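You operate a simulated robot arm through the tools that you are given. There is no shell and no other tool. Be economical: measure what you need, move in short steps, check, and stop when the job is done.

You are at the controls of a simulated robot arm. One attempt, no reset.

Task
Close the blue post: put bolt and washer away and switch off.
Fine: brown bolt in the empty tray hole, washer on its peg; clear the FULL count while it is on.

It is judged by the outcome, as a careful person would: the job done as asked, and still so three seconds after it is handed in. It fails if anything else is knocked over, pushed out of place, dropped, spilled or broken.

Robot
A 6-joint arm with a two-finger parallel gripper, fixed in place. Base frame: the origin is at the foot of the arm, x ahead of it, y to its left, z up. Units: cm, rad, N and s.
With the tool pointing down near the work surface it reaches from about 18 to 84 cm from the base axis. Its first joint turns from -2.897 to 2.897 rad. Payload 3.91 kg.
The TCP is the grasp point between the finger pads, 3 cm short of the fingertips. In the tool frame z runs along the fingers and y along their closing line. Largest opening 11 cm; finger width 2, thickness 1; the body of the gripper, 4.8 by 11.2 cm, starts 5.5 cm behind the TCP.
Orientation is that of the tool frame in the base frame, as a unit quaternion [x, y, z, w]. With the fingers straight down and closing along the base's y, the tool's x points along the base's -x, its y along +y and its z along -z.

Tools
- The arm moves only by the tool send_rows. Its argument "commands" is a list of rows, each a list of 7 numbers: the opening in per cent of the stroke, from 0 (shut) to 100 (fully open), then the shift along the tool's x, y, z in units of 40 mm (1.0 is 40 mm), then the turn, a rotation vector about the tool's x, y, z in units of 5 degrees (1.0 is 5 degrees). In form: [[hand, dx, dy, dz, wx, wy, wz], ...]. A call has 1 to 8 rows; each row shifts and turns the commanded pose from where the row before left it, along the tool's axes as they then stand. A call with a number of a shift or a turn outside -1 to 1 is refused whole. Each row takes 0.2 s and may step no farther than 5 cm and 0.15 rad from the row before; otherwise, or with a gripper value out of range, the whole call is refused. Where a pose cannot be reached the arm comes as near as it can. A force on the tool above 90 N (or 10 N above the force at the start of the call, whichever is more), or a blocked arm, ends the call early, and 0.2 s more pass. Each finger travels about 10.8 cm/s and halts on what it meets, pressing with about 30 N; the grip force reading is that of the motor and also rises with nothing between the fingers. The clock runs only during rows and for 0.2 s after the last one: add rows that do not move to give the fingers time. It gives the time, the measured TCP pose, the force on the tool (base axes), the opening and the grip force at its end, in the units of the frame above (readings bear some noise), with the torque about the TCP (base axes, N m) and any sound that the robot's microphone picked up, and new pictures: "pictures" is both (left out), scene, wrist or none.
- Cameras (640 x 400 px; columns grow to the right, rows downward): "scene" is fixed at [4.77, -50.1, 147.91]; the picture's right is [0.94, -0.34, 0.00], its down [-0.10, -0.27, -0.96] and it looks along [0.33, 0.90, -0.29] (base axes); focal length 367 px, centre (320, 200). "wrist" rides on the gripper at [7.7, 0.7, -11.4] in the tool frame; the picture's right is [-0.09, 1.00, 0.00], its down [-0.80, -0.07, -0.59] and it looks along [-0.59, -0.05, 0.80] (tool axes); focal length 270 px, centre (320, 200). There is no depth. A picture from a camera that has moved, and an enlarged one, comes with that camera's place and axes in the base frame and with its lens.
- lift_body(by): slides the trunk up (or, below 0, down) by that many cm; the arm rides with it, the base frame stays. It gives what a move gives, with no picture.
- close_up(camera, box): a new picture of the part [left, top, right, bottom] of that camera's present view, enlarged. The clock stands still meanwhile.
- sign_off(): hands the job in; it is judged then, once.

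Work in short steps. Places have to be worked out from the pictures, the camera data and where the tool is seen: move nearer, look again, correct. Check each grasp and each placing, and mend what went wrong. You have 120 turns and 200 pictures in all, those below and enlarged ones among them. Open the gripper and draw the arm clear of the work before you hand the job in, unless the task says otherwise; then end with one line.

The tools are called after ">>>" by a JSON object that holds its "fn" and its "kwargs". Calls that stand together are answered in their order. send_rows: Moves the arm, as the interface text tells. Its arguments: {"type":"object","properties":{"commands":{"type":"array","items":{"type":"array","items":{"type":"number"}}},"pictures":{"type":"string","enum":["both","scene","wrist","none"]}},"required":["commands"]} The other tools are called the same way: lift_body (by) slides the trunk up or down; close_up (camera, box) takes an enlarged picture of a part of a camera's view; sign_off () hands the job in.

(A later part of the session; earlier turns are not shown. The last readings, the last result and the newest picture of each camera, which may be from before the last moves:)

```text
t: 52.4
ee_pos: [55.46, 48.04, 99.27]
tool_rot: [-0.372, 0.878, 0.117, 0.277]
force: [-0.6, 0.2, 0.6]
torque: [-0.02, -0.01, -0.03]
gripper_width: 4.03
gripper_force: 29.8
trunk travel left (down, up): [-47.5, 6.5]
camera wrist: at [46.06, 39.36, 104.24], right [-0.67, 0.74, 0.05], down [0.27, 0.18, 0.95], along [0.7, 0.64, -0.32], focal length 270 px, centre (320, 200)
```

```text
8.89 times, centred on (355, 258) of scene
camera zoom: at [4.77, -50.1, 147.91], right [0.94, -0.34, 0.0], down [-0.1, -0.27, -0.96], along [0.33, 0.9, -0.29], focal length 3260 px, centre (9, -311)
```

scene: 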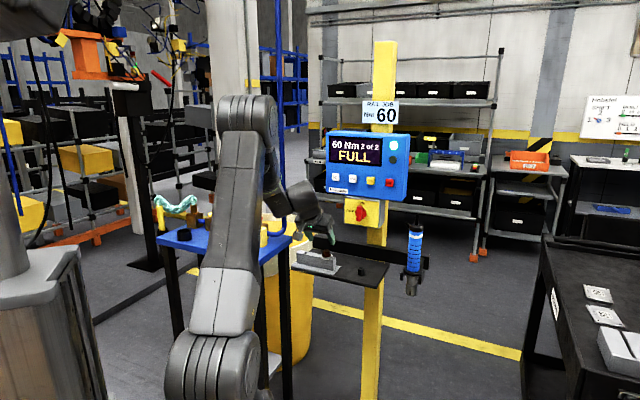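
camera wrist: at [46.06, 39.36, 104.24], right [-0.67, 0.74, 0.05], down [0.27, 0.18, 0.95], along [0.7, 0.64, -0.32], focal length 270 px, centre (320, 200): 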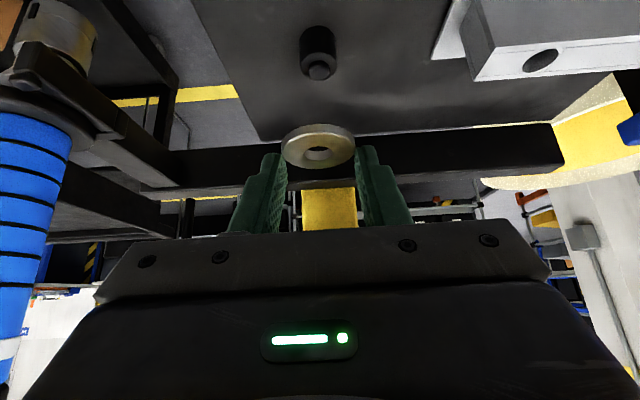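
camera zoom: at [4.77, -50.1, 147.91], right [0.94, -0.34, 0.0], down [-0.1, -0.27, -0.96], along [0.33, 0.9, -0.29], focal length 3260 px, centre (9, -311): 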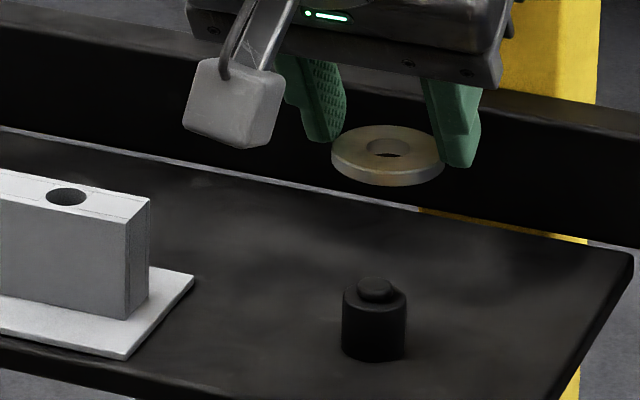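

The washer hangs about 5 cm above the peg and is about 0.4 cm off laterally. I'll correct y +0.38 and n −0.15, and descend 3.5 cm.

>>> {"fn": "send_rows", "kwargs": {"commands": [[0, 0.031, 0.095, -0.0215, 0, 0, 0], [0, 0.168, 0, 0.24, 0, 0, 0], [0, 0.168, 0, 0.24, 0, 0, 0], [0, 0.168, 0, 0.24, 0, 0, 0], [0, 0, 0, 0, 0, 0, 0]], "pictures": "none"}}

>>> {"fn": "close_up", "kwargs": {"camera": "wrist", "box": [270, 70, 370, 170]}}

>>> {"fn": "close_up", "kwargs": {"camera": "scene", "box": [340, 248, 380, 280]}}

```text
t: 53.6
ee_pos: [54.96, 48.22, 95.66]
tool_rot: [-0.372, 0.878, 0.117, 0.278]
force: [0.2, -0.2, -0.3]
torque: [0.01, -0.01, 0.01]
gripper_width: 4.02
gripper_force: 29.7
trunk travel left (down, up): [-47.5, 6.5]
```

```text
4.00 times, centred on (320, 120) of wrist
camera zoom: at [45.53, 39.6, 100.7], right [-0.67, 0.74, 0.05], down [0.27, 0.18, 0.95], along [0.7, 0.64, -0.32], focal length 1081 px, centre (320, 520)
```

zoom: 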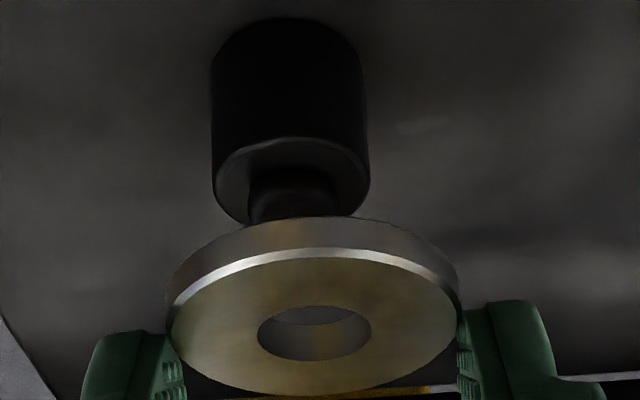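

```text
12.50 times, centred on (360, 264) of scene
camera zoom: at [4.77, -50.1, 147.91], right [0.94, -0.34, 0.0], down [-0.1, -0.27, -0.96], along [0.33, 0.9, -0.29], focal length 4584 px, centre (-180, -600)
```

zoom: 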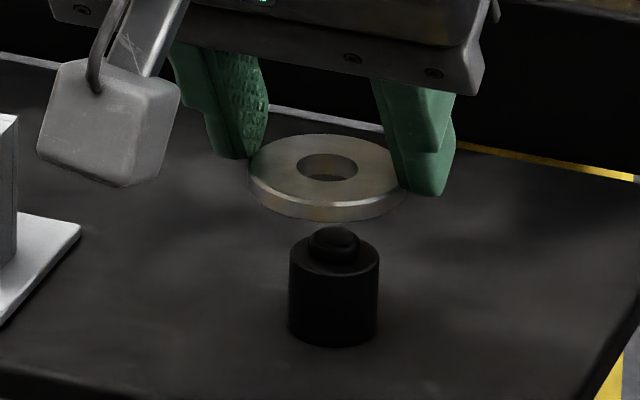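

The washer needs y −0.2 and n +0.22. I'll apply that, descend 1.1 cm and check.

>>> {"fn": "send_rows", "kwargs": {"commands": [[0, -0.045, -0.05, 0.0315, 0, 0, 0], [0, 0.079, 0, 0.113, 0, 0, 0], [0, 0.079, 0, 0.113, 0, 0, 0], [0, 0, 0, 0, 0, 0, 0]], "pictures": "none"}}

>>> {"fn": "close_up", "kwargs": {"camera": "wrist", "box": [270, 70, 370, 170]}}

>>> {"fn": "close_up", "kwargs": {"camera": "scene", "box": [340, 248, 380, 280]}}

```text
t: 54.6
ee_pos: [55.25, 48.27, 94.64]
tool_rot: [-0.374, 0.878, 0.118, 0.276]
force: [-0.3, 0.1, -0.6]
torque: [-0.03, 0.0, -0.02]
gripper_width: 4.02
gripper_force: 30.0
trunk travel left (down, up): [-47.5, 6.5]
```

```text
4.00 times, centred on (320, 120) of wrist
camera zoom: at [45.87, 39.58, 99.6], right [-0.67, 0.74, 0.05], down [0.27, 0.18, 0.95], along [0.7, 0.64, -0.32], focal length 1081 px, centre (320, 520)
```

zoom: 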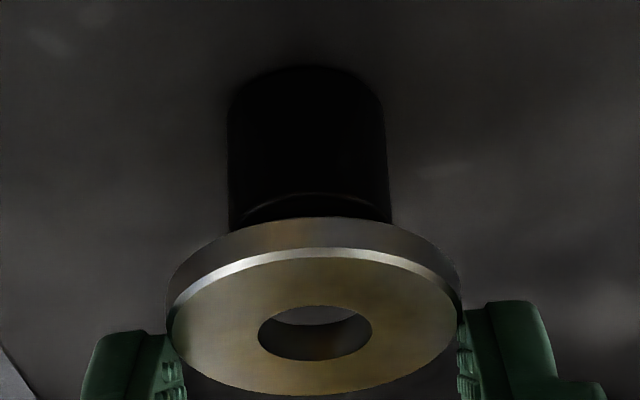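

```text
12.50 times, centred on (360, 264) of scene
camera zoom: at [4.77, -50.1, 147.91], right [0.94, -0.34, 0.0], down [-0.1, -0.27, -0.96], along [0.33, 0.9, -0.29], focal length 4584 px, centre (-180, -600)
```

zoom: 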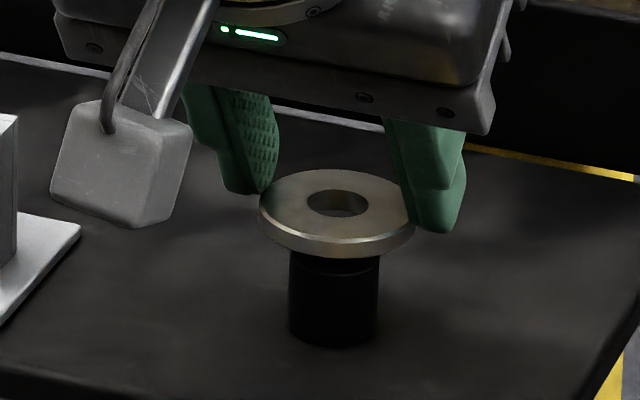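

Alignment looks close. I'll lower 0.4 cm and look for the pin through the washer's hole.

>>> {"fn": "send_rows", "kwargs": {"commands": [[0, 0.058, 0, 0.082, 0, 0, 0], [0, 0, 0, 0, 0, 0, 0]], "pictures": "none"}}

>>> {"fn": "close_up", "kwargs": {"camera": "wrist", "box": [295, 120, 345, 170]}}

>>> {"fn": "close_up", "kwargs": {"camera": "scene", "box": [352, 258, 372, 274]}}

```text
t: 55.2
ee_pos: [55.48, 48.26, 94.21]
tool_rot: [-0.372, 0.878, 0.117, 0.277]
force: [0.2, 0.4, -1.0]
torque: [-0.03, 0.01, -0.04]
gripper_width: 4.01
gripper_force: 30.1
trunk travel left (down, up): [-47.5, 6.5]
```

```text
8.00 times, centred on (320, 145) of wrist
camera zoom: at [45.9, 39.64, 99.22], right [-0.67, 0.74, 0.05], down [0.27, 0.18, 0.95], along [0.7, 0.64, -0.32], focal length 2162 px, centre (320, 640)
```

zoom: 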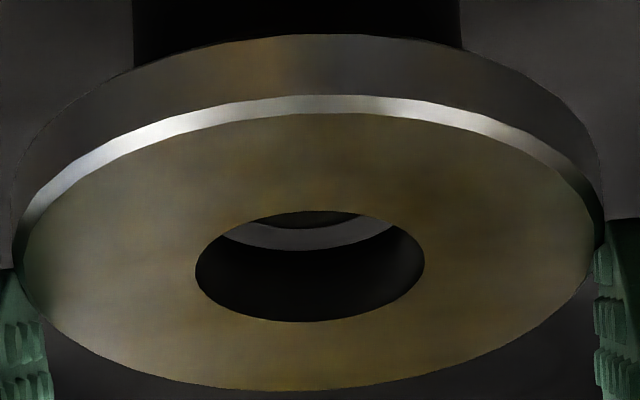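

```text
16.00 times, centred on (362, 266) of scene
camera zoom: at [4.77, -50.1, 147.91], right [0.94, -0.34, 0.0], down [-0.1, -0.27, -0.96], along [0.33, 0.9, -0.29], focal length 5868 px, centre (-352, -856)
```

zoom: 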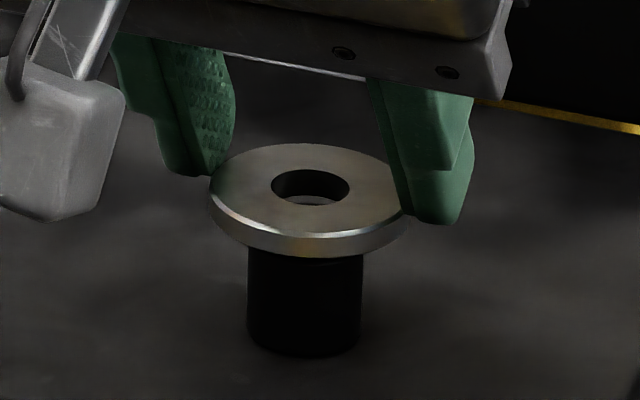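

Small residual: I'll apply y −0.03, n −0.1 and lower until contact or entry.

>>> {"fn": "send_rows", "kwargs": {"commands": [[0, 0.0205, -0.008, -0.0143, 0, 0, 0], [0, 0.043, 0, 0.0615, 0, 0, 0], [0, 0.015, 0, 0.0205, 0, 0, 0]], "pictures": "none"}}

>>> {"fn": "close_up", "kwargs": {"camera": "wrist", "box": [295, 120, 345, 170]}}

>>> {"fn": "close_up", "kwargs": {"camera": "scene", "box": [352, 258, 372, 274]}}

```text
t: 56.0
ee_pos: [55.29, 48.16, 93.9]
tool_rot: [-0.373, 0.878, 0.118, 0.277]
force: [1.1, -0.8, -0.1]
torque: [0.01, 0.0, 0.03]
gripper_width: 4.01
gripper_force: 30.3
trunk travel left (down, up): [-47.5, 6.5]
```

```text
8.00 times, centred on (320, 145) of wrist
camera zoom: at [45.82, 39.51, 98.88], right [-0.67, 0.74, 0.05], down [0.27, 0.18, 0.95], along [0.7, 0.64, -0.32], focal length 2162 px, centre (320, 640)
```

zoom: 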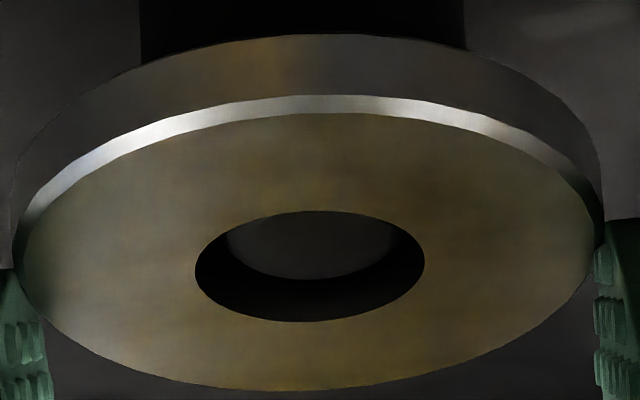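

```text
16.00 times, centred on (362, 266) of scene
camera zoom: at [4.77, -50.1, 147.91], right [0.94, -0.34, 0.0], down [-0.1, -0.27, -0.96], along [0.33, 0.9, -0.29], focal length 5868 px, centre (-352, -856)
```

zoom: 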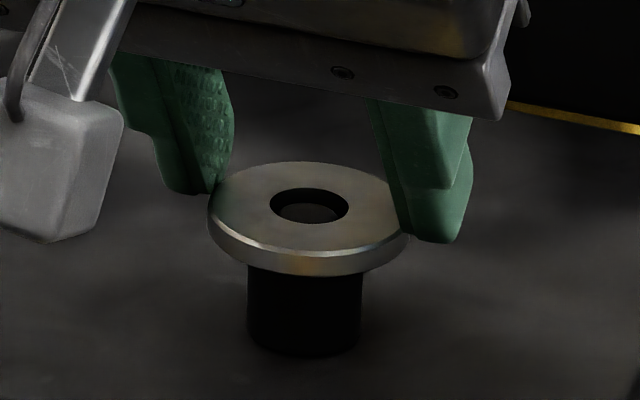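

The pin's top now shows centred in the washer's hole. I'll lower 0.4 cm more.

>>> {"fn": "send_rows", "kwargs": {"commands": [[0, 0.03, 0, 0.041, 0, 0, 0], [0, 0.03, 0, 0.041, 0, 0, 0]], "pictures": "none"}}

>>> {"fn": "close_up", "kwargs": {"camera": "wrist", "box": [295, 120, 345, 170]}}

>>> {"fn": "close_up", "kwargs": {"camera": "scene", "box": [352, 258, 372, 274]}}

```text
t: 56.6
ee_pos: [55.3, 48.1, 93.86]
tool_rot: [-0.373, 0.877, 0.119, 0.28]
force: [-1.4, -2.0, 16.9]
torque: [-0.08, 0.02, -0.02]
gripper_width: 4.0
gripper_force: 30.2
trunk travel left (down, up): [-47.5, 6.5]
```

```text
8.00 times, centred on (320, 145) of wrist
camera zoom: at [45.79, 39.49, 98.68], right [-0.67, 0.74, 0.05], down [0.27, 0.17, 0.95], along [0.7, 0.65, -0.31], focal length 2162 px, centre (320, 640)
```

zoom: 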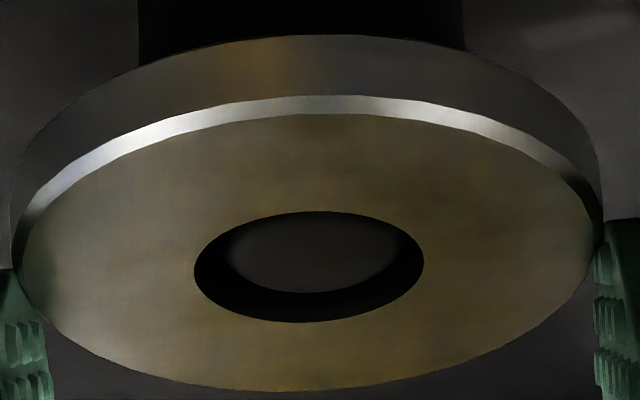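

```text
16.00 times, centred on (362, 266) of scene
camera zoom: at [4.77, -50.1, 147.91], right [0.94, -0.34, 0.0], down [-0.1, -0.27, -0.96], along [0.33, 0.9, -0.29], focal length 5868 px, centre (-352, -856)
```

zoom: 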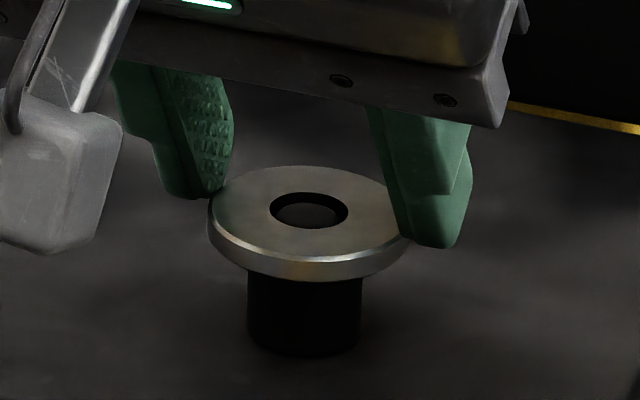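

The pin is flush within the washer and 17 N of contact shows it resting on the shoulder. I'll ease 0.1 cm, open and check.

>>> {"fn": "send_rows", "kwargs": {"commands": [[0, -0.02, 0, -0.025, 0, 0, 0], [42, 0, 0, 0, 0, 0, 0], [50, 0, 0, 0, 0, 0, 0], [50, 0, 0, 0, 0, 0, 0]], "pictures": "none"}}

>>> {"fn": "close_up", "kwargs": {"camera": "wrist", "box": [270, 90, 370, 170]}}

>>> {"fn": "close_up", "kwargs": {"camera": "scene", "box": [352, 258, 372, 274]}}

```text
t: 57.6
ee_pos: [55.34, 48.2, 93.48]
tool_rot: [-0.373, 0.878, 0.117, 0.276]
force: [0.2, 0.4, 0.2]
torque: [0.03, 0.01, 0.03]
gripper_width: 5.51
gripper_force: 0.1
trunk travel left (down, up): [-47.5, 6.5]
```

```text
5.00 times, centred on (320, 130) of wrist
camera zoom: at [45.84, 39.52, 98.52], right [-0.67, 0.74, 0.05], down [0.27, 0.18, 0.95], along [0.7, 0.64, -0.32], focal length 1351 px, centre (320, 550)
```

zoom: 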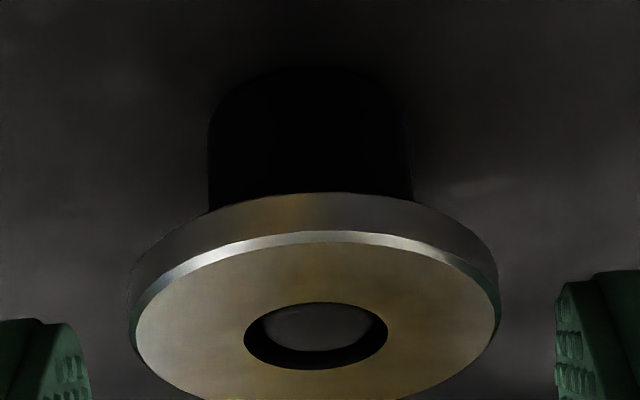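

```text
16.00 times, centred on (362, 266) of scene
camera zoom: at [4.77, -50.1, 147.91], right [0.94, -0.34, 0.0], down [-0.1, -0.27, -0.96], along [0.33, 0.9, -0.29], focal length 5868 px, centre (-352, -856)
```

zoom: 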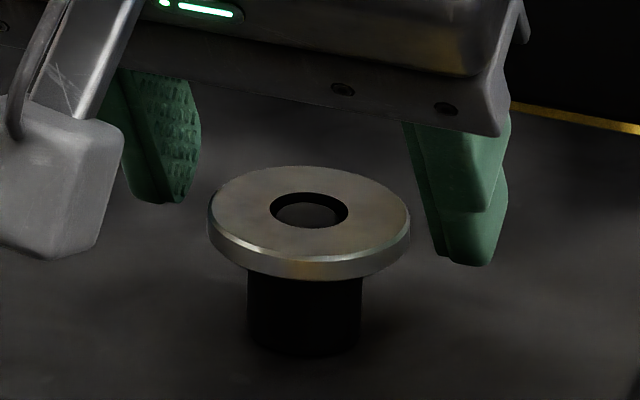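

The washer sits level on the peg with the pin through it. I'll back away along the tool axis and then tilt the tool to horizontal to face the panel.

>>> {"fn": "send_rows", "kwargs": {"commands": [[50, 0, 0, -0.5, 0, 0, 0], [50, 0, 0, -1, 0, 0, 0], [30, 0, 0, -1, 0, 0, 0], [0, 0, 0, -1, 0, 0, 0], [0, 0, 0, -1, 0, 0, 0], [0, 0, 0, -0.5, 0, -1, 0], [0, 0, 0, 0, 0, -1, 0], [0, 0, 0, 0, 0, -1, 0]], "pictures": "none"}}

>>> {"fn": "send_rows", "kwargs": {"commands": [[0, 0, 0, 0, 0, -1, 0], [0, 0, 0, 0, 0, -1, 0], [0, 0, 0, 0, 0, -1, 0], [0, 0, 0, 0, 0, -1, 0], [0, 0, 0, 0, 0, -1, 0], [0, 0, 0, 0, 0, -1, 0], [0, 0, 0, 0, 0, -1, 0], [0, 0, 0, 0, 0, -1, 0]]}}

```text
t: 59.4
ee_pos: [47.41, 39.83, 109.79]
tool_rot: [-0.358, 0.843, 0.157, 0.37]
force: [-0.2, 0.6, -0.2]
torque: [-0.04, 0.04, 0.01]
gripper_width: 0.02
gripper_force: 29.9
trunk travel left (down, up): [-47.5, 6.5]
```

```text
t: 61.2
ee_pos: [47.33, 39.86, 109.92]
tool_rot: [-0.357, 0.843, 0.157, 0.371]
force: [-0.7, -0.5, 0.0]
torque: [0.01, -0.03, 0.01]
gripper_width: 0.0
gripper_force: 30.1
out of reach, approached as far as the arm can: row 1, 2, 3, 4, 5, 6, 7, 8
trunk travel left (down, up): [-47.5, 6.5]
camera wrist: at [37.35, 30.63, 112.06], right [-0.68, 0.73, 0.06], down [0.12, 0.02, 0.99], along [0.73, 0.68, -0.11], focal length 270 px, centre (320, 200)
```

scene: 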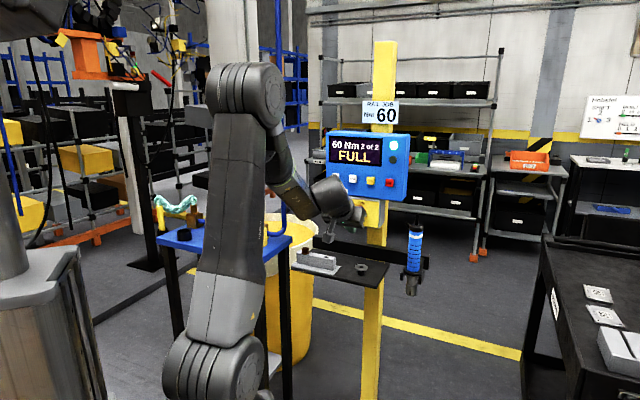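
wrist: 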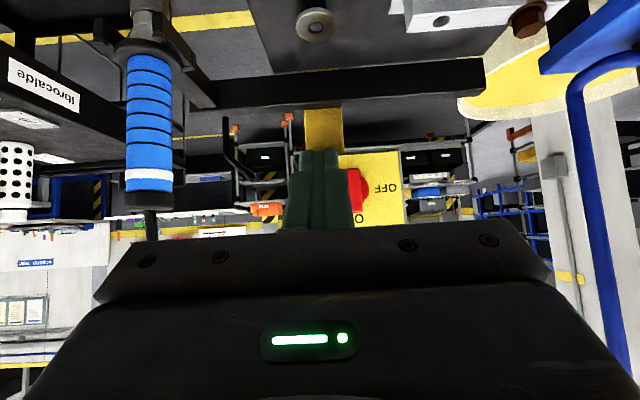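

The wrist can't level out from this high shoulder pose. I'll back off well clear, lower the trunk 25 cm so the arm comes in more level, and try the tilt again.

>>> {"fn": "send_rows", "kwargs": {"commands": [[0, 0, 0, -0.85, 0, 0, 0], [0, 0, 0, -0.85, 0, 0, 0], [0, 0, 0, -0.85, 0, 0, 0], [0, 0, 0, -0.85, 0, 0, 0], [0, 0, 0, -0.85, 0, 0, 0], [0, 0, 0, -0.85, 0, 0, 0]], "pictures": "none"}}

>>> {"fn": "lift_body", "kwargs": {"by": -25}}

>>> {"fn": "send_rows", "kwargs": {"commands": [[0, 0, 0, 0, 0, -1, 0], [0, 0, 0, 0, 0, -1, 0], [0, 0, 0, 0, 0, -1, 0], [0, 0, 0, 0, 0, -1, 0], [0, 0, 0, 0, 0, -1, 0], [0, 0, 0, 0, 0, -1, 0], [0, 0, 0, 0, 0, -1, 0], [0, 0, 0, 0, 0, -1, 0]]}}

```text
t: 62.6
ee_pos: [36.92, 29.08, 123.66]
tool_rot: [-0.358, 0.843, 0.158, 0.371]
force: [-1.1, 0.6, 0.0]
torque: [0.0, 0.0, 0.01]
gripper_width: 0.0
gripper_force: 30.2
trunk travel left (down, up): [-47.5, 6.5]
```

```text
t: 65.2
ee_pos: [37.02, 29.19, 98.75]
tool_rot: [-0.358, 0.842, 0.158, 0.37]
force: [0.2, 0.0, -0.3]
torque: [0.02, 0.0, 0.01]
gripper_width: 0.01
gripper_force: 29.7
trunk travel left (down, up): [-22.5, 31.5]
```

```text
t: 67.0
ee_pos: [37.35, 29.01, 98.94]
tool_rot: [-0.332, 0.79, 0.198, 0.476]
force: [0.9, -0.2, -0.4]
torque: [-0.02, 0.01, 0.03]
gripper_width: 0.02
gripper_force: 30.0
out of reach, approached as far as the arm can: row 3, 4, 5, 6, 7, 8
trunk travel left (down, up): [-22.5, 31.5]
camera wrist: at [27.16, 19.88, 97.55], right [-0.68, 0.73, 0.07], down [-0.06, -0.15, 0.99], along [0.73, 0.67, 0.15], focal length 270 px, centre (320, 200)
```

scene: 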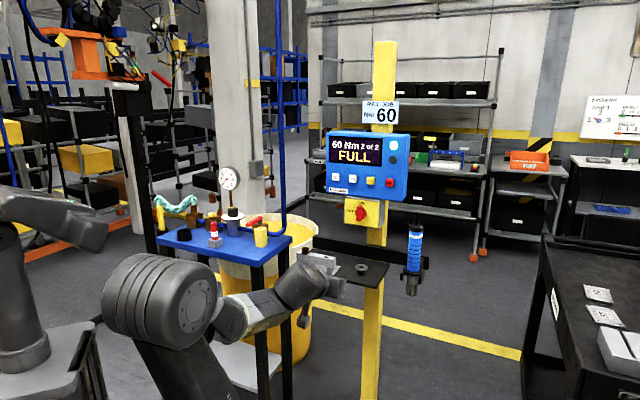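
wrist: 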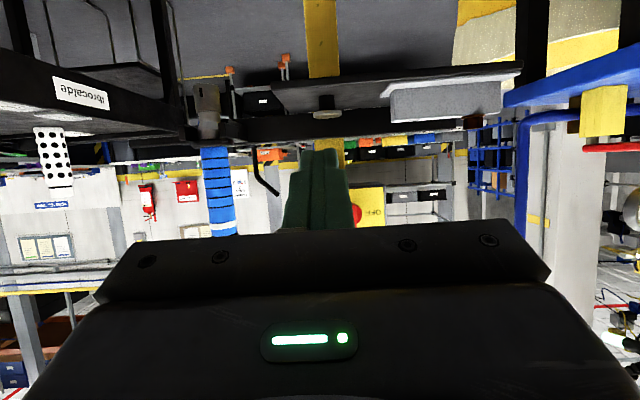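

It reached a 62° tilt. Raising the hand relative to the lowered shoulder should free the rest, so I'll go up 20 cm and keep tilting.

>>> {"fn": "send_rows", "kwargs": {"commands": [[0, -0.88, 0, -0.47, 0, 0, 0], [0, -0.88, 0, -0.47, 0, 0, 0], [0, -0.88, 0, -0.47, 0, 0, 0], [0, -0.88, 0, -0.47, 0, 0, 0], [0, -0.88, 0, -0.47, 0, 0, 0], [0, 0, 0, 0, 0, -1, 0], [0, 0, 0, 0, 0, -1, 0], [0, 0, 0, 0, 0, -1, 0]], "pictures": "none"}}

>>> {"fn": "send_rows", "kwargs": {"commands": [[0, 0, 0, 0, 0, -1, 0], [0, 0, 0, 0, 0, -1, 0], [0, 0, 0, 0, 0, -0.6, 0]]}}

```text
t: 68.8
ee_pos: [37.18, 29.14, 118.96]
tool_rot: [-0.303, 0.721, 0.239, 0.575]
force: [0.3, -0.8, -0.1]
torque: [0.0, -0.01, -0.01]
gripper_width: 0.0
gripper_force: 29.8
trunk travel left (down, up): [-22.5, 31.5]
```

```text
t: 69.6
ee_pos: [37.18, 29.08, 118.85]
tool_rot: [-0.289, 0.681, 0.26, 0.62]
force: [-0.7, -0.1, -0.8]
torque: [0.03, 0.02, 0.0]
gripper_width: 0.0
gripper_force: 30.2
out of reach, approached as far as the arm can: row 3
trunk travel left (down, up): [-22.5, 31.5]
camera wrist: at [28.17, 21.03, 112.37], right [-0.71, 0.7, 0.08], down [-0.31, -0.41, 0.85], along [0.64, 0.58, 0.51], focal length 270 px, centre (320, 200)
```

scene: 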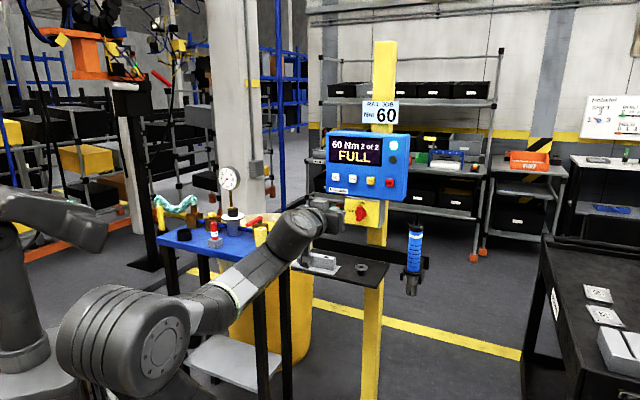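
wrist: 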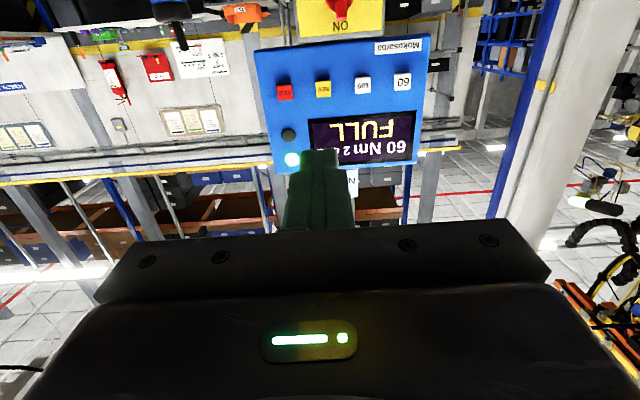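

I now see the panel nearly square-on. CLR (red, left in this inverted view) triangulates to about (64.9,49.2,119.2). I'll approach to about 5 cm short of it with closed fingers.

>>> {"fn": "send_rows", "kwargs": {"commands": [[0, -0.125, -0.206, 0.9, 0, 0, 0], [0, -0.125, -0.206, 0.9, 0, 0, 0], [0, -0.125, -0.206, 0.9, 0, 0, 0], [0, -0.125, -0.206, 0.9, 0, 0, 0], [0, -0.125, -0.206, 0.9, 0, 0, 0], [0, -0.125, -0.206, 0.9, 0, 0, 0]]}}

```text
t: 71.0
ee_pos: [55.78, 41.23, 119.83]
tool_rot: [-0.287, 0.683, 0.258, 0.62]
force: [0.6, -0.4, 0.2]
torque: [0.01, 0.02, -0.04]
gripper_width: 0.03
gripper_force: 30.4
trunk travel left (down, up): [-22.5, 31.5]
camera wrist: at [46.78, 33.19, 113.34], right [-0.71, 0.7, 0.08], down [-0.31, -0.41, 0.85], along [0.64, 0.58, 0.51], focal length 270 px, centre (320, 200)
```

scene: 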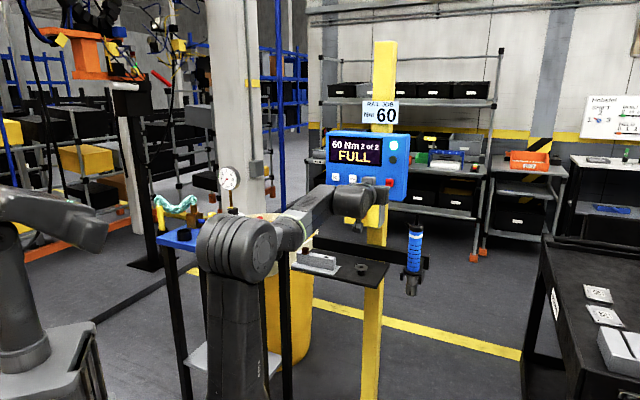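
wrist: 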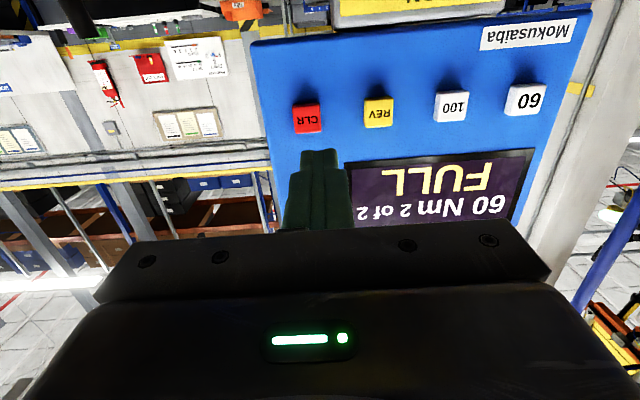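

CLR is confirmed at about (64.9,49.2,119.4): shift tool x −0.7, y −1.0 and about 9 cm of gap ahead of the tips. I'll advance 6 cm and re-look.

>>> {"fn": "send_rows", "kwargs": {"commands": [[0, -0.175, -0.25, 0.3, 0, 0, 0], [0, 0, 0, 0.6, 0, 0, 0], [0, 0, 0, 0.6, 0, 0, 0], [0, 0, 0, 0, 0, 0, 0]]}}

>>> {"fn": "close_up", "kwargs": {"camera": "wrist", "box": [260, 80, 400, 220]}}

>>> {"fn": "close_up", "kwargs": {"camera": "scene", "box": [345, 155, 415, 215]}}

```text
t: 72.0
ee_pos: [60.94, 44.94, 119.76]
tool_rot: [-0.288, 0.682, 0.259, 0.62]
force: [-0.9, -0.1, -0.8]
torque: [0.03, 0.0, -0.01]
gripper_width: 0.0
gripper_force: 30.2
trunk travel left (down, up): [-22.5, 31.5]
camera wrist: at [51.88, 36.75, 113.3], right [-0.71, 0.7, 0.08], down [-0.31, -0.41, 0.86], along [0.64, 0.58, 0.51], focal length 270 px, centre (320, 200)
```

scene: 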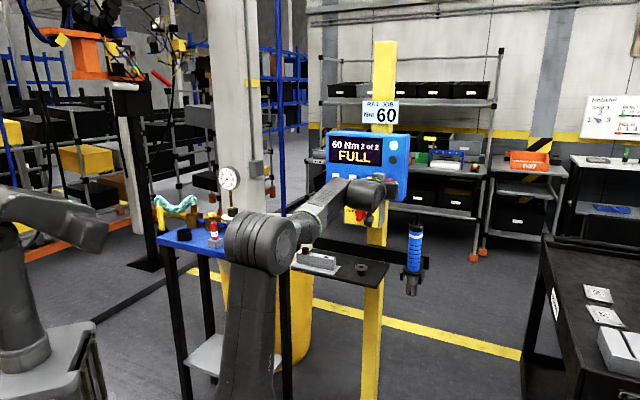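
wrist: 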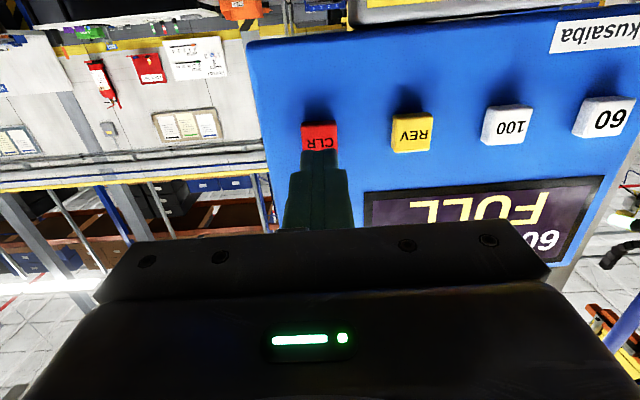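

```text
2.86 times, centred on (330, 150) of wrist
camera zoom: at [51.88, 36.75, 113.3], right [-0.71, 0.7, 0.08], down [-0.31, -0.41, 0.86], along [0.64, 0.58, 0.51], focal length 772 px, centre (291, 343)
```

zoom: 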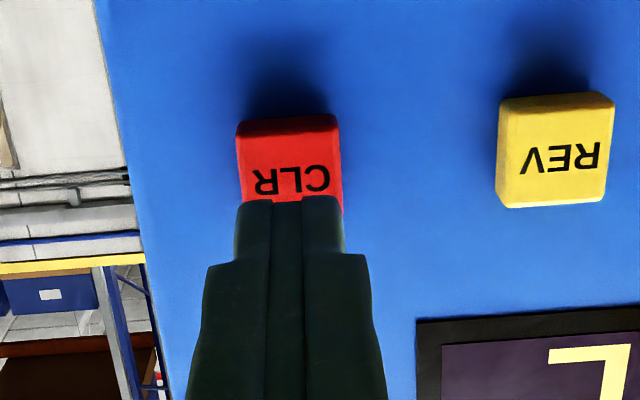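

```text
6.67 times, centred on (380, 185) of scene
camera zoom: at [4.77, -50.1, 147.91], right [0.94, -0.34, 0.0], down [-0.1, -0.27, -0.96], along [0.33, 0.9, -0.29], focal length 2445 px, centre (-80, 300)
```

zoom: 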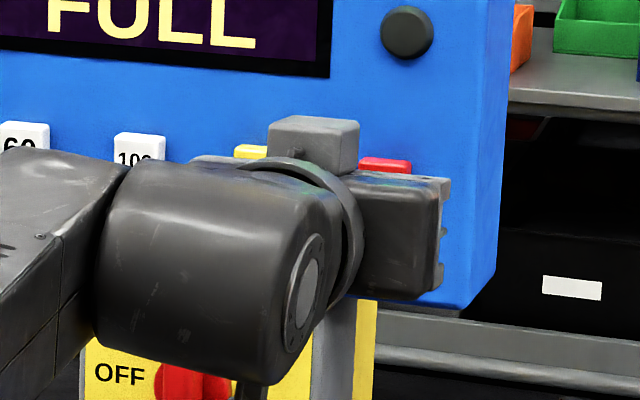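

The tip is almost aligned with CLR (0.2 cm to go in tool −x) with a gap of about 3 cm. I'll advance 2.4 cm, then press in small steps.

>>> {"fn": "send_rows", "kwargs": {"commands": [[0, -0.05, 0, 0.3, 0, 0, 0], [0, 0, 0, 0.3, 0, 0, 0], [0, 0, 0, 0, 0, 0, 0]], "pictures": "none"}}

>>> {"fn": "close_up", "kwargs": {"camera": "wrist", "box": [260, 80, 400, 220]}}

```text
t: 72.8
ee_pos: [62.62, 46.49, 119.89]
tool_rot: [-0.289, 0.682, 0.259, 0.619]
force: [-0.7, -1.5, 0.8]
torque: [-0.01, -0.02, -0.02]
gripper_width: 0.0
gripper_force: 30.1
trunk travel left (down, up): [-22.5, 31.5]
```

```text
2.86 times, centred on (330, 150) of wrist
camera zoom: at [53.57, 38.45, 113.39], right [-0.71, 0.7, 0.08], down [-0.31, -0.41, 0.85], along [0.64, 0.58, 0.51], focal length 772 px, centre (291, 343)
```

zoom: 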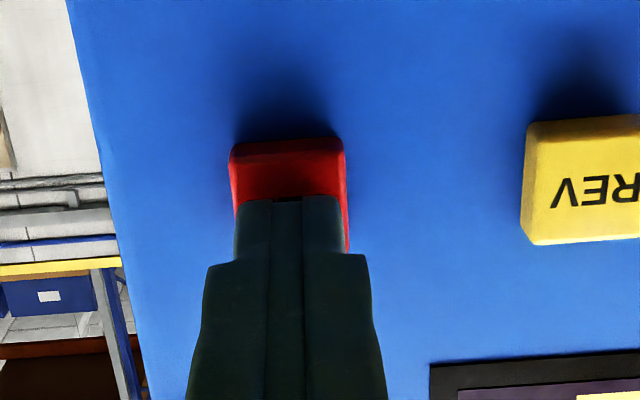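

Well aligned. I'll press in small steps and watch the force, sound and display.

>>> {"fn": "send_rows", "kwargs": {"commands": [[0, 0, 0, 0.08, 0, 0, 0], [0, 0, 0, 0.08, 0, 0, 0]], "pictures": "none"}}

>>> {"fn": "send_rows", "kwargs": {"commands": [[0, 0, 0, 0.08, 0, 0, 0], [0, 0, 0, 0.05, 0, 0, 0]], "pictures": "scene"}}

```text
t: 73.4
ee_pos: [62.92, 46.94, 119.86]
tool_rot: [-0.288, 0.682, 0.259, 0.62]
force: [-10.0, -10.0, -3.8]
torque: [0.01, 0.04, -0.06]
gripper_width: 0.01
gripper_force: 30.0
trunk travel left (down, up): [-22.5, 31.5]
```

```text
t: 74.0
ee_pos: [63.21, 47.1, 119.9]
tool_rot: [-0.288, 0.682, 0.259, 0.62]
force: [-24.0, -21.2, -9.0]
torque: [-0.05, 0.08, -0.03]
gripper_width: 0.0
gripper_force: 30.0
trunk travel left (down, up): [-22.5, 31.5]
```

scene: 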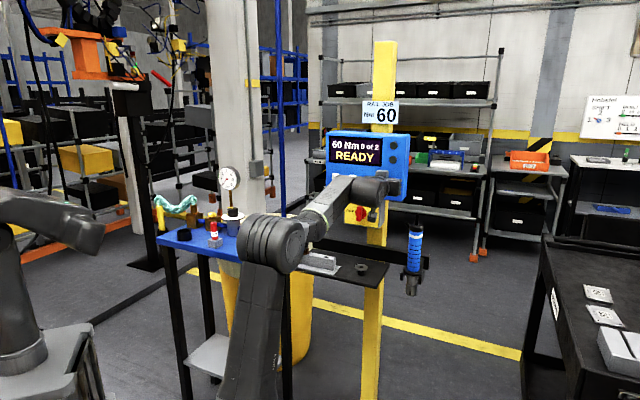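

The display reads "0 of 2 READY", so the count is cleared. I'll back off 12 cm, shift left toward the switch (about 58.5,55.9,107.4), and lower the trunk 12 cm.

>>> {"fn": "send_rows", "kwargs": {"commands": [[0, 0, 0, -0.5, 0, 0, 0], [0, 0, 0, -0.9, 0, 0, 0], [0, 0, 0, -0.9, 0, 0, 0], [30, 0, 0.4, -0.7, 0, 0, 0], [50, 0, 0.9, 0, 0, 0, 0], [50, 0, 0.9, 0, 0, 0, 0]], "pictures": "none"}}

>>> {"fn": "lift_body", "kwargs": {"by": -12.2}}

>>> {"fn": "send_rows", "kwargs": {"commands": [[50, 0, 0, 0, 0, 0, 0]]}}

```text
t: 75.4
ee_pos: [48.71, 44.86, 120.93]
tool_rot: [-0.288, 0.683, 0.259, 0.62]
force: [-0.3, 0.4, -0.3]
torque: [0.02, 0.0, -0.02]
gripper_width: 5.48
gripper_force: 0.0
trunk travel left (down, up): [-22.5, 31.5]
```

```text
t: 76.9
ee_pos: [48.86, 44.91, 108.68]
tool_rot: [-0.288, 0.682, 0.259, 0.62]
force: [-0.3, -0.3, 0.5]
torque: [0.02, -0.02, -0.01]
gripper_width: 5.49
gripper_force: 0.0
trunk travel left (down, up): [-10.3, 43.7]
```

```text
t: 77.3
ee_pos: [48.75, 44.8, 108.8]
tool_rot: [-0.288, 0.683, 0.258, 0.62]
force: [0.0, -0.7, 0.4]
torque: [-0.02, 0.0, 0.01]
gripper_width: 5.51
gripper_force: 0.1
trunk travel left (down, up): [-10.3, 43.7]
camera wrist: at [39.79, 36.77, 102.24], right [-0.71, 0.7, 0.08], down [-0.31, -0.41, 0.86], along [0.64, 0.58, 0.51], focal length 270 px, centre (320, 200)
```

scene: 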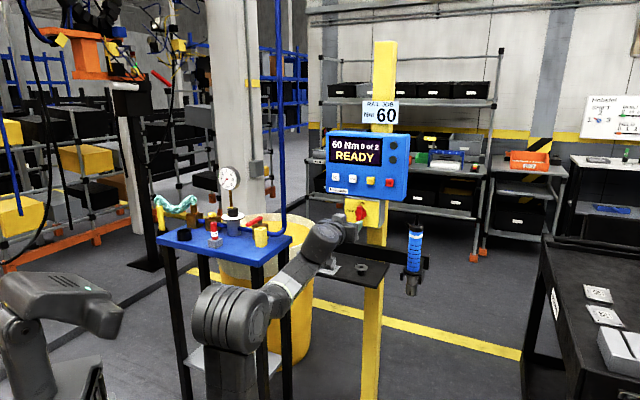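
wrist: 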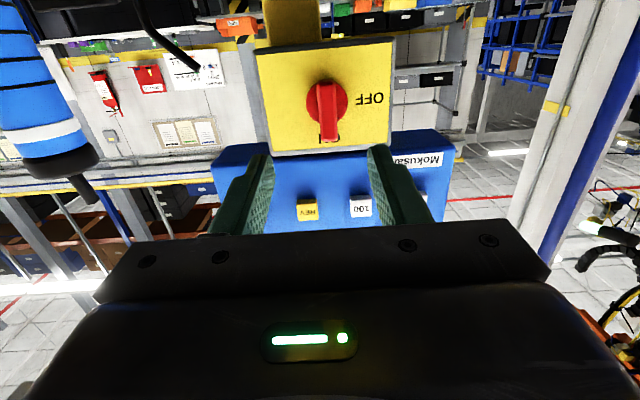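

The switch is now right in front. I'll enlarge both views to measure it and check clearance to the block.

>>> {"fn": "close_up", "kwargs": {"camera": "wrist", "box": [250, 30, 400, 160]}}

>>> {"fn": "close_up", "kwargs": {"camera": "scene", "box": [280, 190, 400, 290]}}

```text
3.08 times, centred on (325, 95) of wrist
camera zoom: at [39.79, 36.77, 102.24], right [-0.71, 0.7, 0.08], down [-0.31, -0.41, 0.86], along [0.64, 0.58, 0.51], focal length 832 px, centre (305, 523)
```

zoom: 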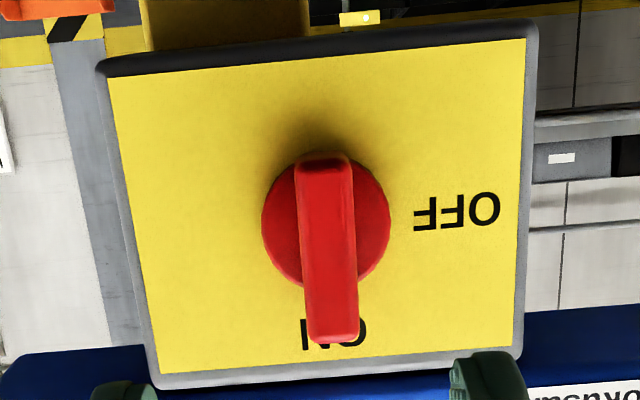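

```text
4.00 times, centred on (340, 240) of scene
camera zoom: at [4.77, -50.1, 147.91], right [0.94, -0.34, 0.0], down [-0.1, -0.27, -0.96], along [0.33, 0.9, -0.29], focal length 1467 px, centre (240, 40)
```

zoom: 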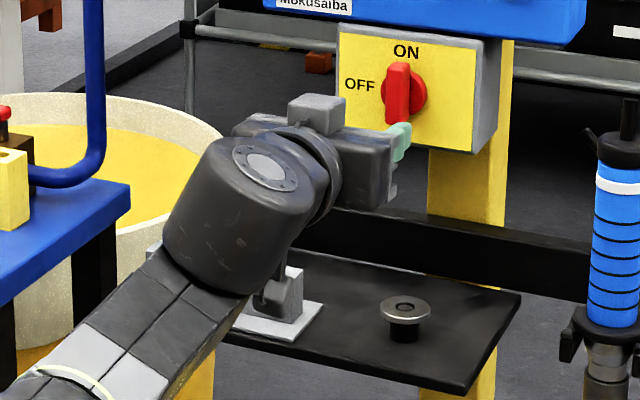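

Knob centre is at about (0, 0.75, 14.7) in the tool frame, with the bar's front face about 3 cm nearer. I'll shift y +0.75, advance 8 cm with the fingers open around the bar, and look.

>>> {"fn": "send_rows", "kwargs": {"commands": [[50, 0, 0.19, 0.5, 0, 0, 0], [45, 0, 0, 0.75, 0, 0, 0], [45, 0, 0, 0.75, 0, 0, 0], [45, 0, 0, 0, 0, 0, 0]], "pictures": "wrist"}}

>>> {"fn": "close_up", "kwargs": {"camera": "wrist", "box": [240, 60, 400, 220]}}

>>> {"fn": "close_up", "kwargs": {"camera": "scene", "box": [320, 180, 400, 250]}}

```text
t: 78.3
ee_pos: [53.74, 51.17, 107.87]
tool_rot: [-0.288, 0.682, 0.259, 0.62]
force: [-0.1, -0.6, -1.0]
torque: [0.02, -0.04, 0.02]
gripper_width: 4.94
gripper_force: 0.1
trunk travel left (down, up): [-10.3, 43.7]
camera wrist: at [44.73, 43.09, 101.43], right [-0.71, 0.7, 0.08], down [-0.31, -0.41, 0.86], along [0.64, 0.58, 0.51], focal length 270 px, centre (320, 200)
```

wrist: 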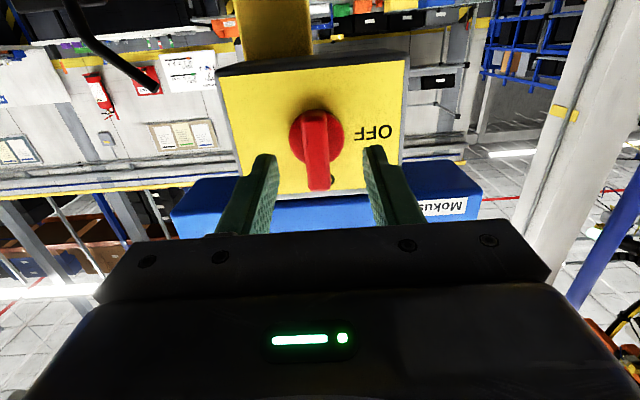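

```text
2.50 times, centred on (320, 140) of wrist
camera zoom: at [44.73, 43.09, 101.43], right [-0.71, 0.7, 0.08], down [-0.31, -0.41, 0.86], along [0.64, 0.58, 0.51], focal length 676 px, centre (320, 350)
```

zoom: 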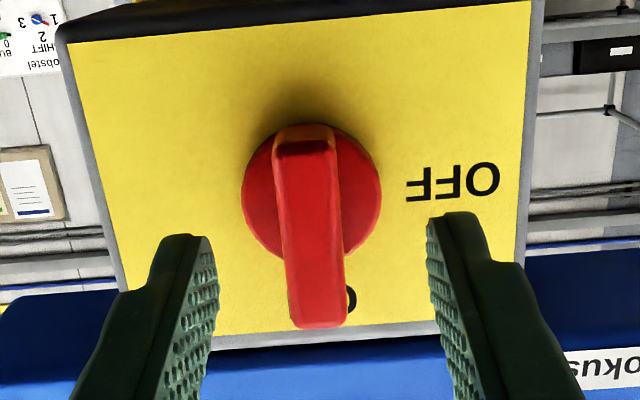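

```text
5.71 times, centred on (360, 215) of scene
camera zoom: at [4.77, -50.1, 147.91], right [0.94, -0.34, 0.0], down [-0.1, -0.27, -0.96], along [0.33, 0.9, -0.29], focal length 2096 px, centre (91, 114)
```

zoom: 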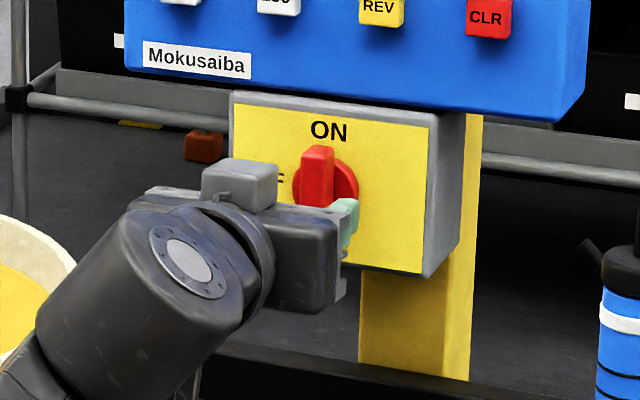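

The bar is 0.2 cm off in y and 0.16 cm off in x, and the tips need about 3 cm more. I'll correct, advance and close on the bar.

>>> {"fn": "send_rows", "kwargs": {"commands": [[45, -0.04, -0.048, 0.15, 0, 0, 0], [45, 0, 0, 0.3, 0, 0, 0], [45, 0, 0, 0.27, 0, 0, 0], [45, 0, 0, 0, 0, 0, 0]], "pictures": "none"}}

>>> {"fn": "send_rows", "kwargs": {"commands": [[30, 0, 0, 0, 0, 0, 0], [10, 0, 0, 0, 0, 0, 0], [0, 0, 0, 0, 0, 0, 0], [0, 0, 0, 0, 0, 0, 0]], "pictures": "none"}}

>>> {"fn": "close_up", "kwargs": {"camera": "wrist", "box": [240, 60, 400, 220]}}

>>> {"fn": "close_up", "kwargs": {"camera": "scene", "box": [320, 180, 400, 250]}}

```text
t: 79.3
ee_pos: [55.84, 53.03, 108.0]
tool_rot: [-0.288, 0.682, 0.259, 0.62]
force: [0.2, -1.2, 0.3]
torque: [0.02, 0.0, 0.01]
gripper_width: 4.96
gripper_force: 0.2
trunk travel left (down, up): [-10.3, 43.7]
```

```text
t: 80.3
ee_pos: [55.85, 53.06, 107.73]
tool_rot: [-0.288, 0.682, 0.259, 0.62]
force: [-0.8, 2.3, 0.0]
torque: [0.11, -0.08, -0.71]
gripper_width: 1.58
gripper_force: 44.6
trunk travel left (down, up): [-10.3, 43.7]
```

```text
2.50 times, centred on (320, 140) of wrist
camera zoom: at [46.88, 44.93, 101.32], right [-0.71, 0.7, 0.08], down [-0.31, -0.41, 0.86], along [0.64, 0.58, 0.51], focal length 676 px, centre (320, 350)
```

zoom: 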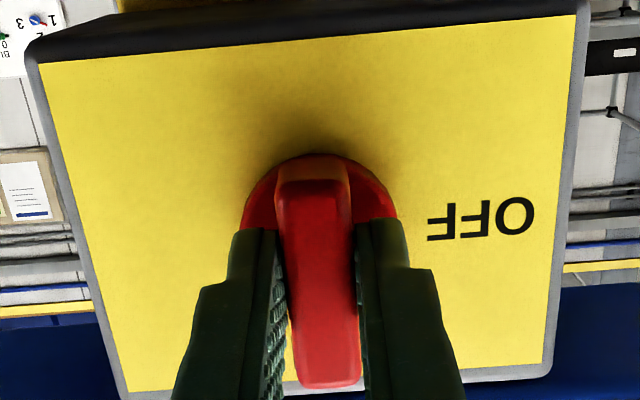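

```text
5.71 times, centred on (360, 215) of scene
camera zoom: at [4.77, -50.1, 147.91], right [0.94, -0.34, 0.0], down [-0.1, -0.27, -0.96], along [0.33, 0.9, -0.29], focal length 2096 px, centre (91, 114)
```

zoom: 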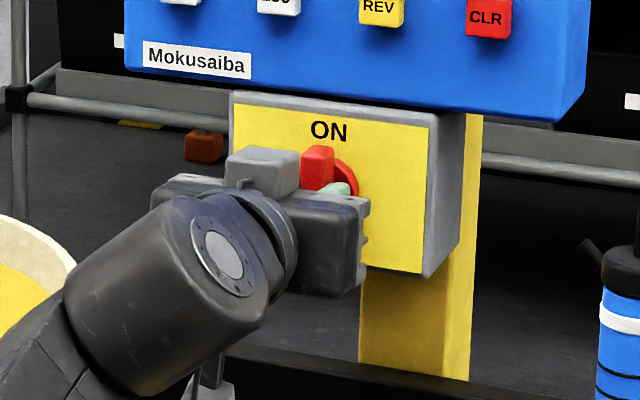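

The bar is gripped (1.58 cm). I'll begin rotating it toward OFF (negative about tool z), 15° first, then check.

>>> {"fn": "send_rows", "kwargs": {"commands": [[0, 0, 0, 0, 0, 0, -1], [0, 0, 0, 0, 0, 0, -1], [0, 0, 0, 0, 0, 0, -1]], "pictures": "none"}}

>>> {"fn": "close_up", "kwargs": {"camera": "wrist", "box": [240, 60, 400, 220]}}

```text
t: 81.1
ee_pos: [55.84, 53.01, 107.85]
tool_rot: [-0.375, 0.638, 0.175, 0.649]
force: [-4.0, 4.1, 2.4]
torque: [-0.64, 0.76, -1.04]
gripper_width: 1.64
gripper_force: 45.2
trunk travel left (down, up): [-10.3, 43.7]
```

```text
2.50 times, centred on (320, 140) of wrist
camera zoom: at [48.32, 43.54, 101.41], right [-0.71, 0.68, -0.18], down [-0.46, -0.27, 0.84], along [0.52, 0.69, 0.5], focal length 676 px, centre (320, 350)
```

zoom: 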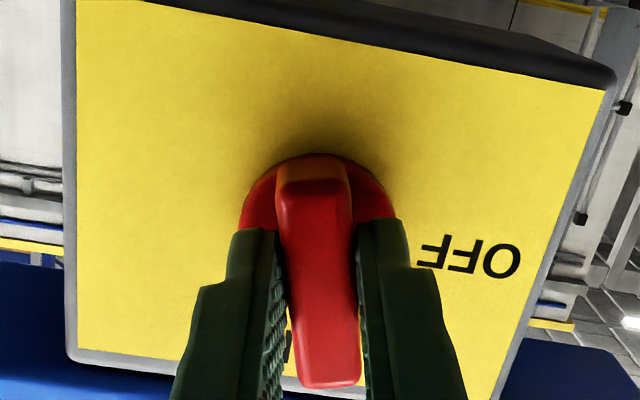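

The bar turns with the gripper and OFF is coming toward the pointer end. I'll continue.

>>> {"fn": "send_rows", "kwargs": {"commands": [[0, 0, 0, 0, 0, 0, -1], [0, 0, 0, 0, 0, 0, -1], [0, 0, 0, 0, 0, 0, -1], [0, 0, 0, 0, 0, 0, -1], [0, 0, 0, 0, 0, 0, -1], [0, 0, 0, 0, 0, 0, -1], [0, 0, 0, 0, 0, 0, -1]], "pictures": "scene"}}

>>> {"fn": "close_up", "kwargs": {"camera": "wrist", "box": [240, 60, 400, 220]}}

```text
t: 82.7
ee_pos: [55.82, 53.12, 107.85]
tool_rot: [-0.55, 0.496, -0.027, 0.671]
force: [-14.2, -2.0, -10.0]
torque: [-0.27, 0.32, -1.2]
gripper_width: 1.72
gripper_force: 44.6
trunk travel left (down, up): [-10.3, 43.7]
```

scene: 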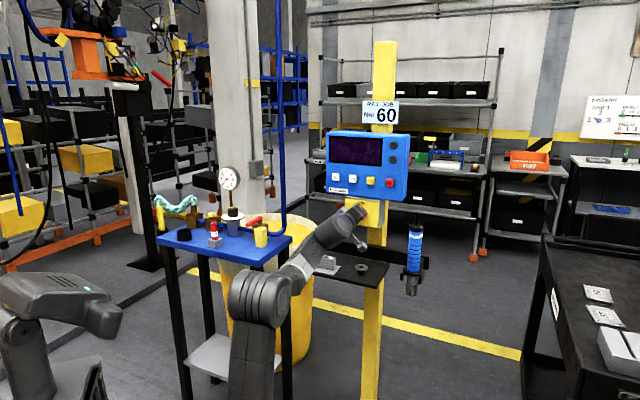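

```text
2.50 times, centred on (320, 140) of wrist
camera zoom: at [51.38, 40.86, 103.56], right [-0.55, 0.44, -0.71], down [-0.78, 0.02, 0.62], along [0.29, 0.9, 0.34], focal length 676 px, centre (320, 350)
```

zoom: 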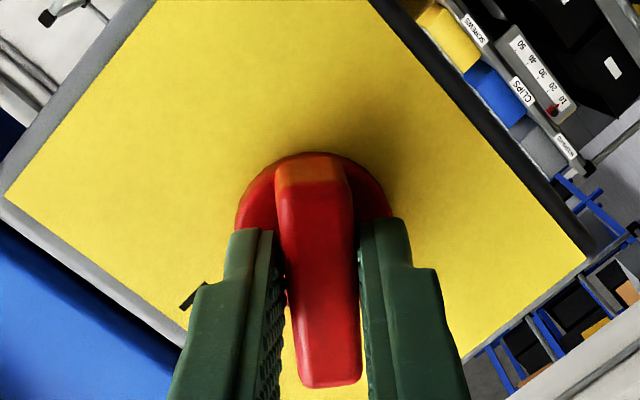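

The display is already dark, but the handle must reach the OFF mark. I'll continue 35° more.

>>> {"fn": "send_rows", "kwargs": {"commands": [[0, 0, 0, 0, 0, 0, -1], [0, 0, 0, 0, 0, 0, -1], [0, 0, 0, 0, 0, 0, -1], [0, 0, 0, 0, 0, 0, -1], [0, 0, 0, 0, 0, 0, -1], [0, 0, 0, 0, 0, 0, -1], [0, 0, 0, 0, 0, 0, -1]], "pictures": "none"}}

>>> {"fn": "close_up", "kwargs": {"camera": "wrist", "box": [220, 30, 420, 230]}}

>>> {"fn": "close_up", "kwargs": {"camera": "scene", "box": [310, 120, 420, 250]}}

```text
t: 84.3
ee_pos: [55.96, 53.08, 107.74]
tool_rot: [0.674, -0.307, 0.229, -0.632]
force: [-15.5, -0.4, -19.5]
torque: [0.16, -0.19, -1.05]
gripper_width: 1.75
gripper_force: 44.7
trunk travel left (down, up): [-10.3, 43.7]
```

```text
2.00 times, centred on (320, 130) of wrist
camera zoom: at [53.22, 39.71, 107.61], right [-0.19, 0.05, -0.98], down [-0.97, 0.14, 0.19], along [0.15, 0.99, 0.02], focal length 541 px, centre (320, 340)
```

zoom: 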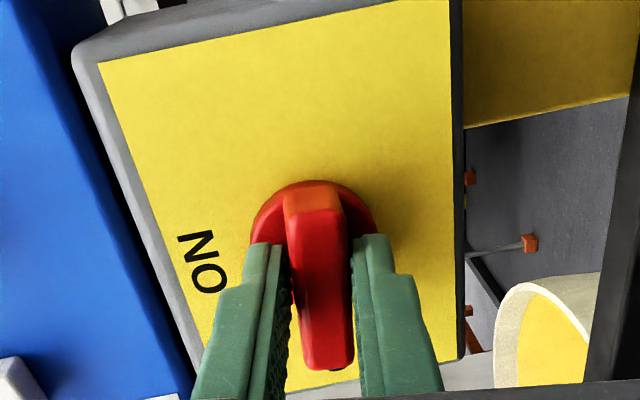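

```text
3.08 times, centred on (365, 185) of scene
camera zoom: at [4.77, -50.1, 147.91], right [0.94, -0.34, 0.0], down [-0.1, -0.27, -0.96], along [0.33, 0.9, -0.29], focal length 1128 px, centre (182, 246)
```

zoom: 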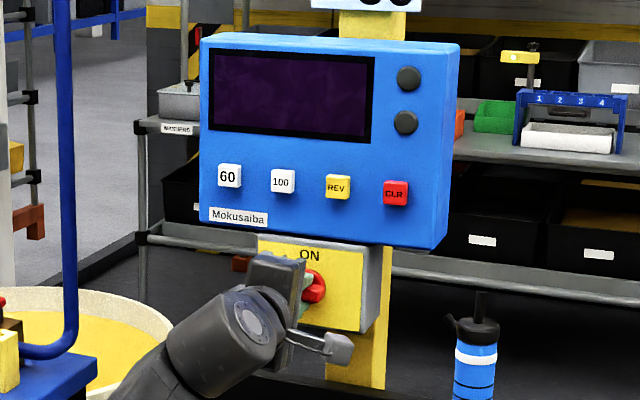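

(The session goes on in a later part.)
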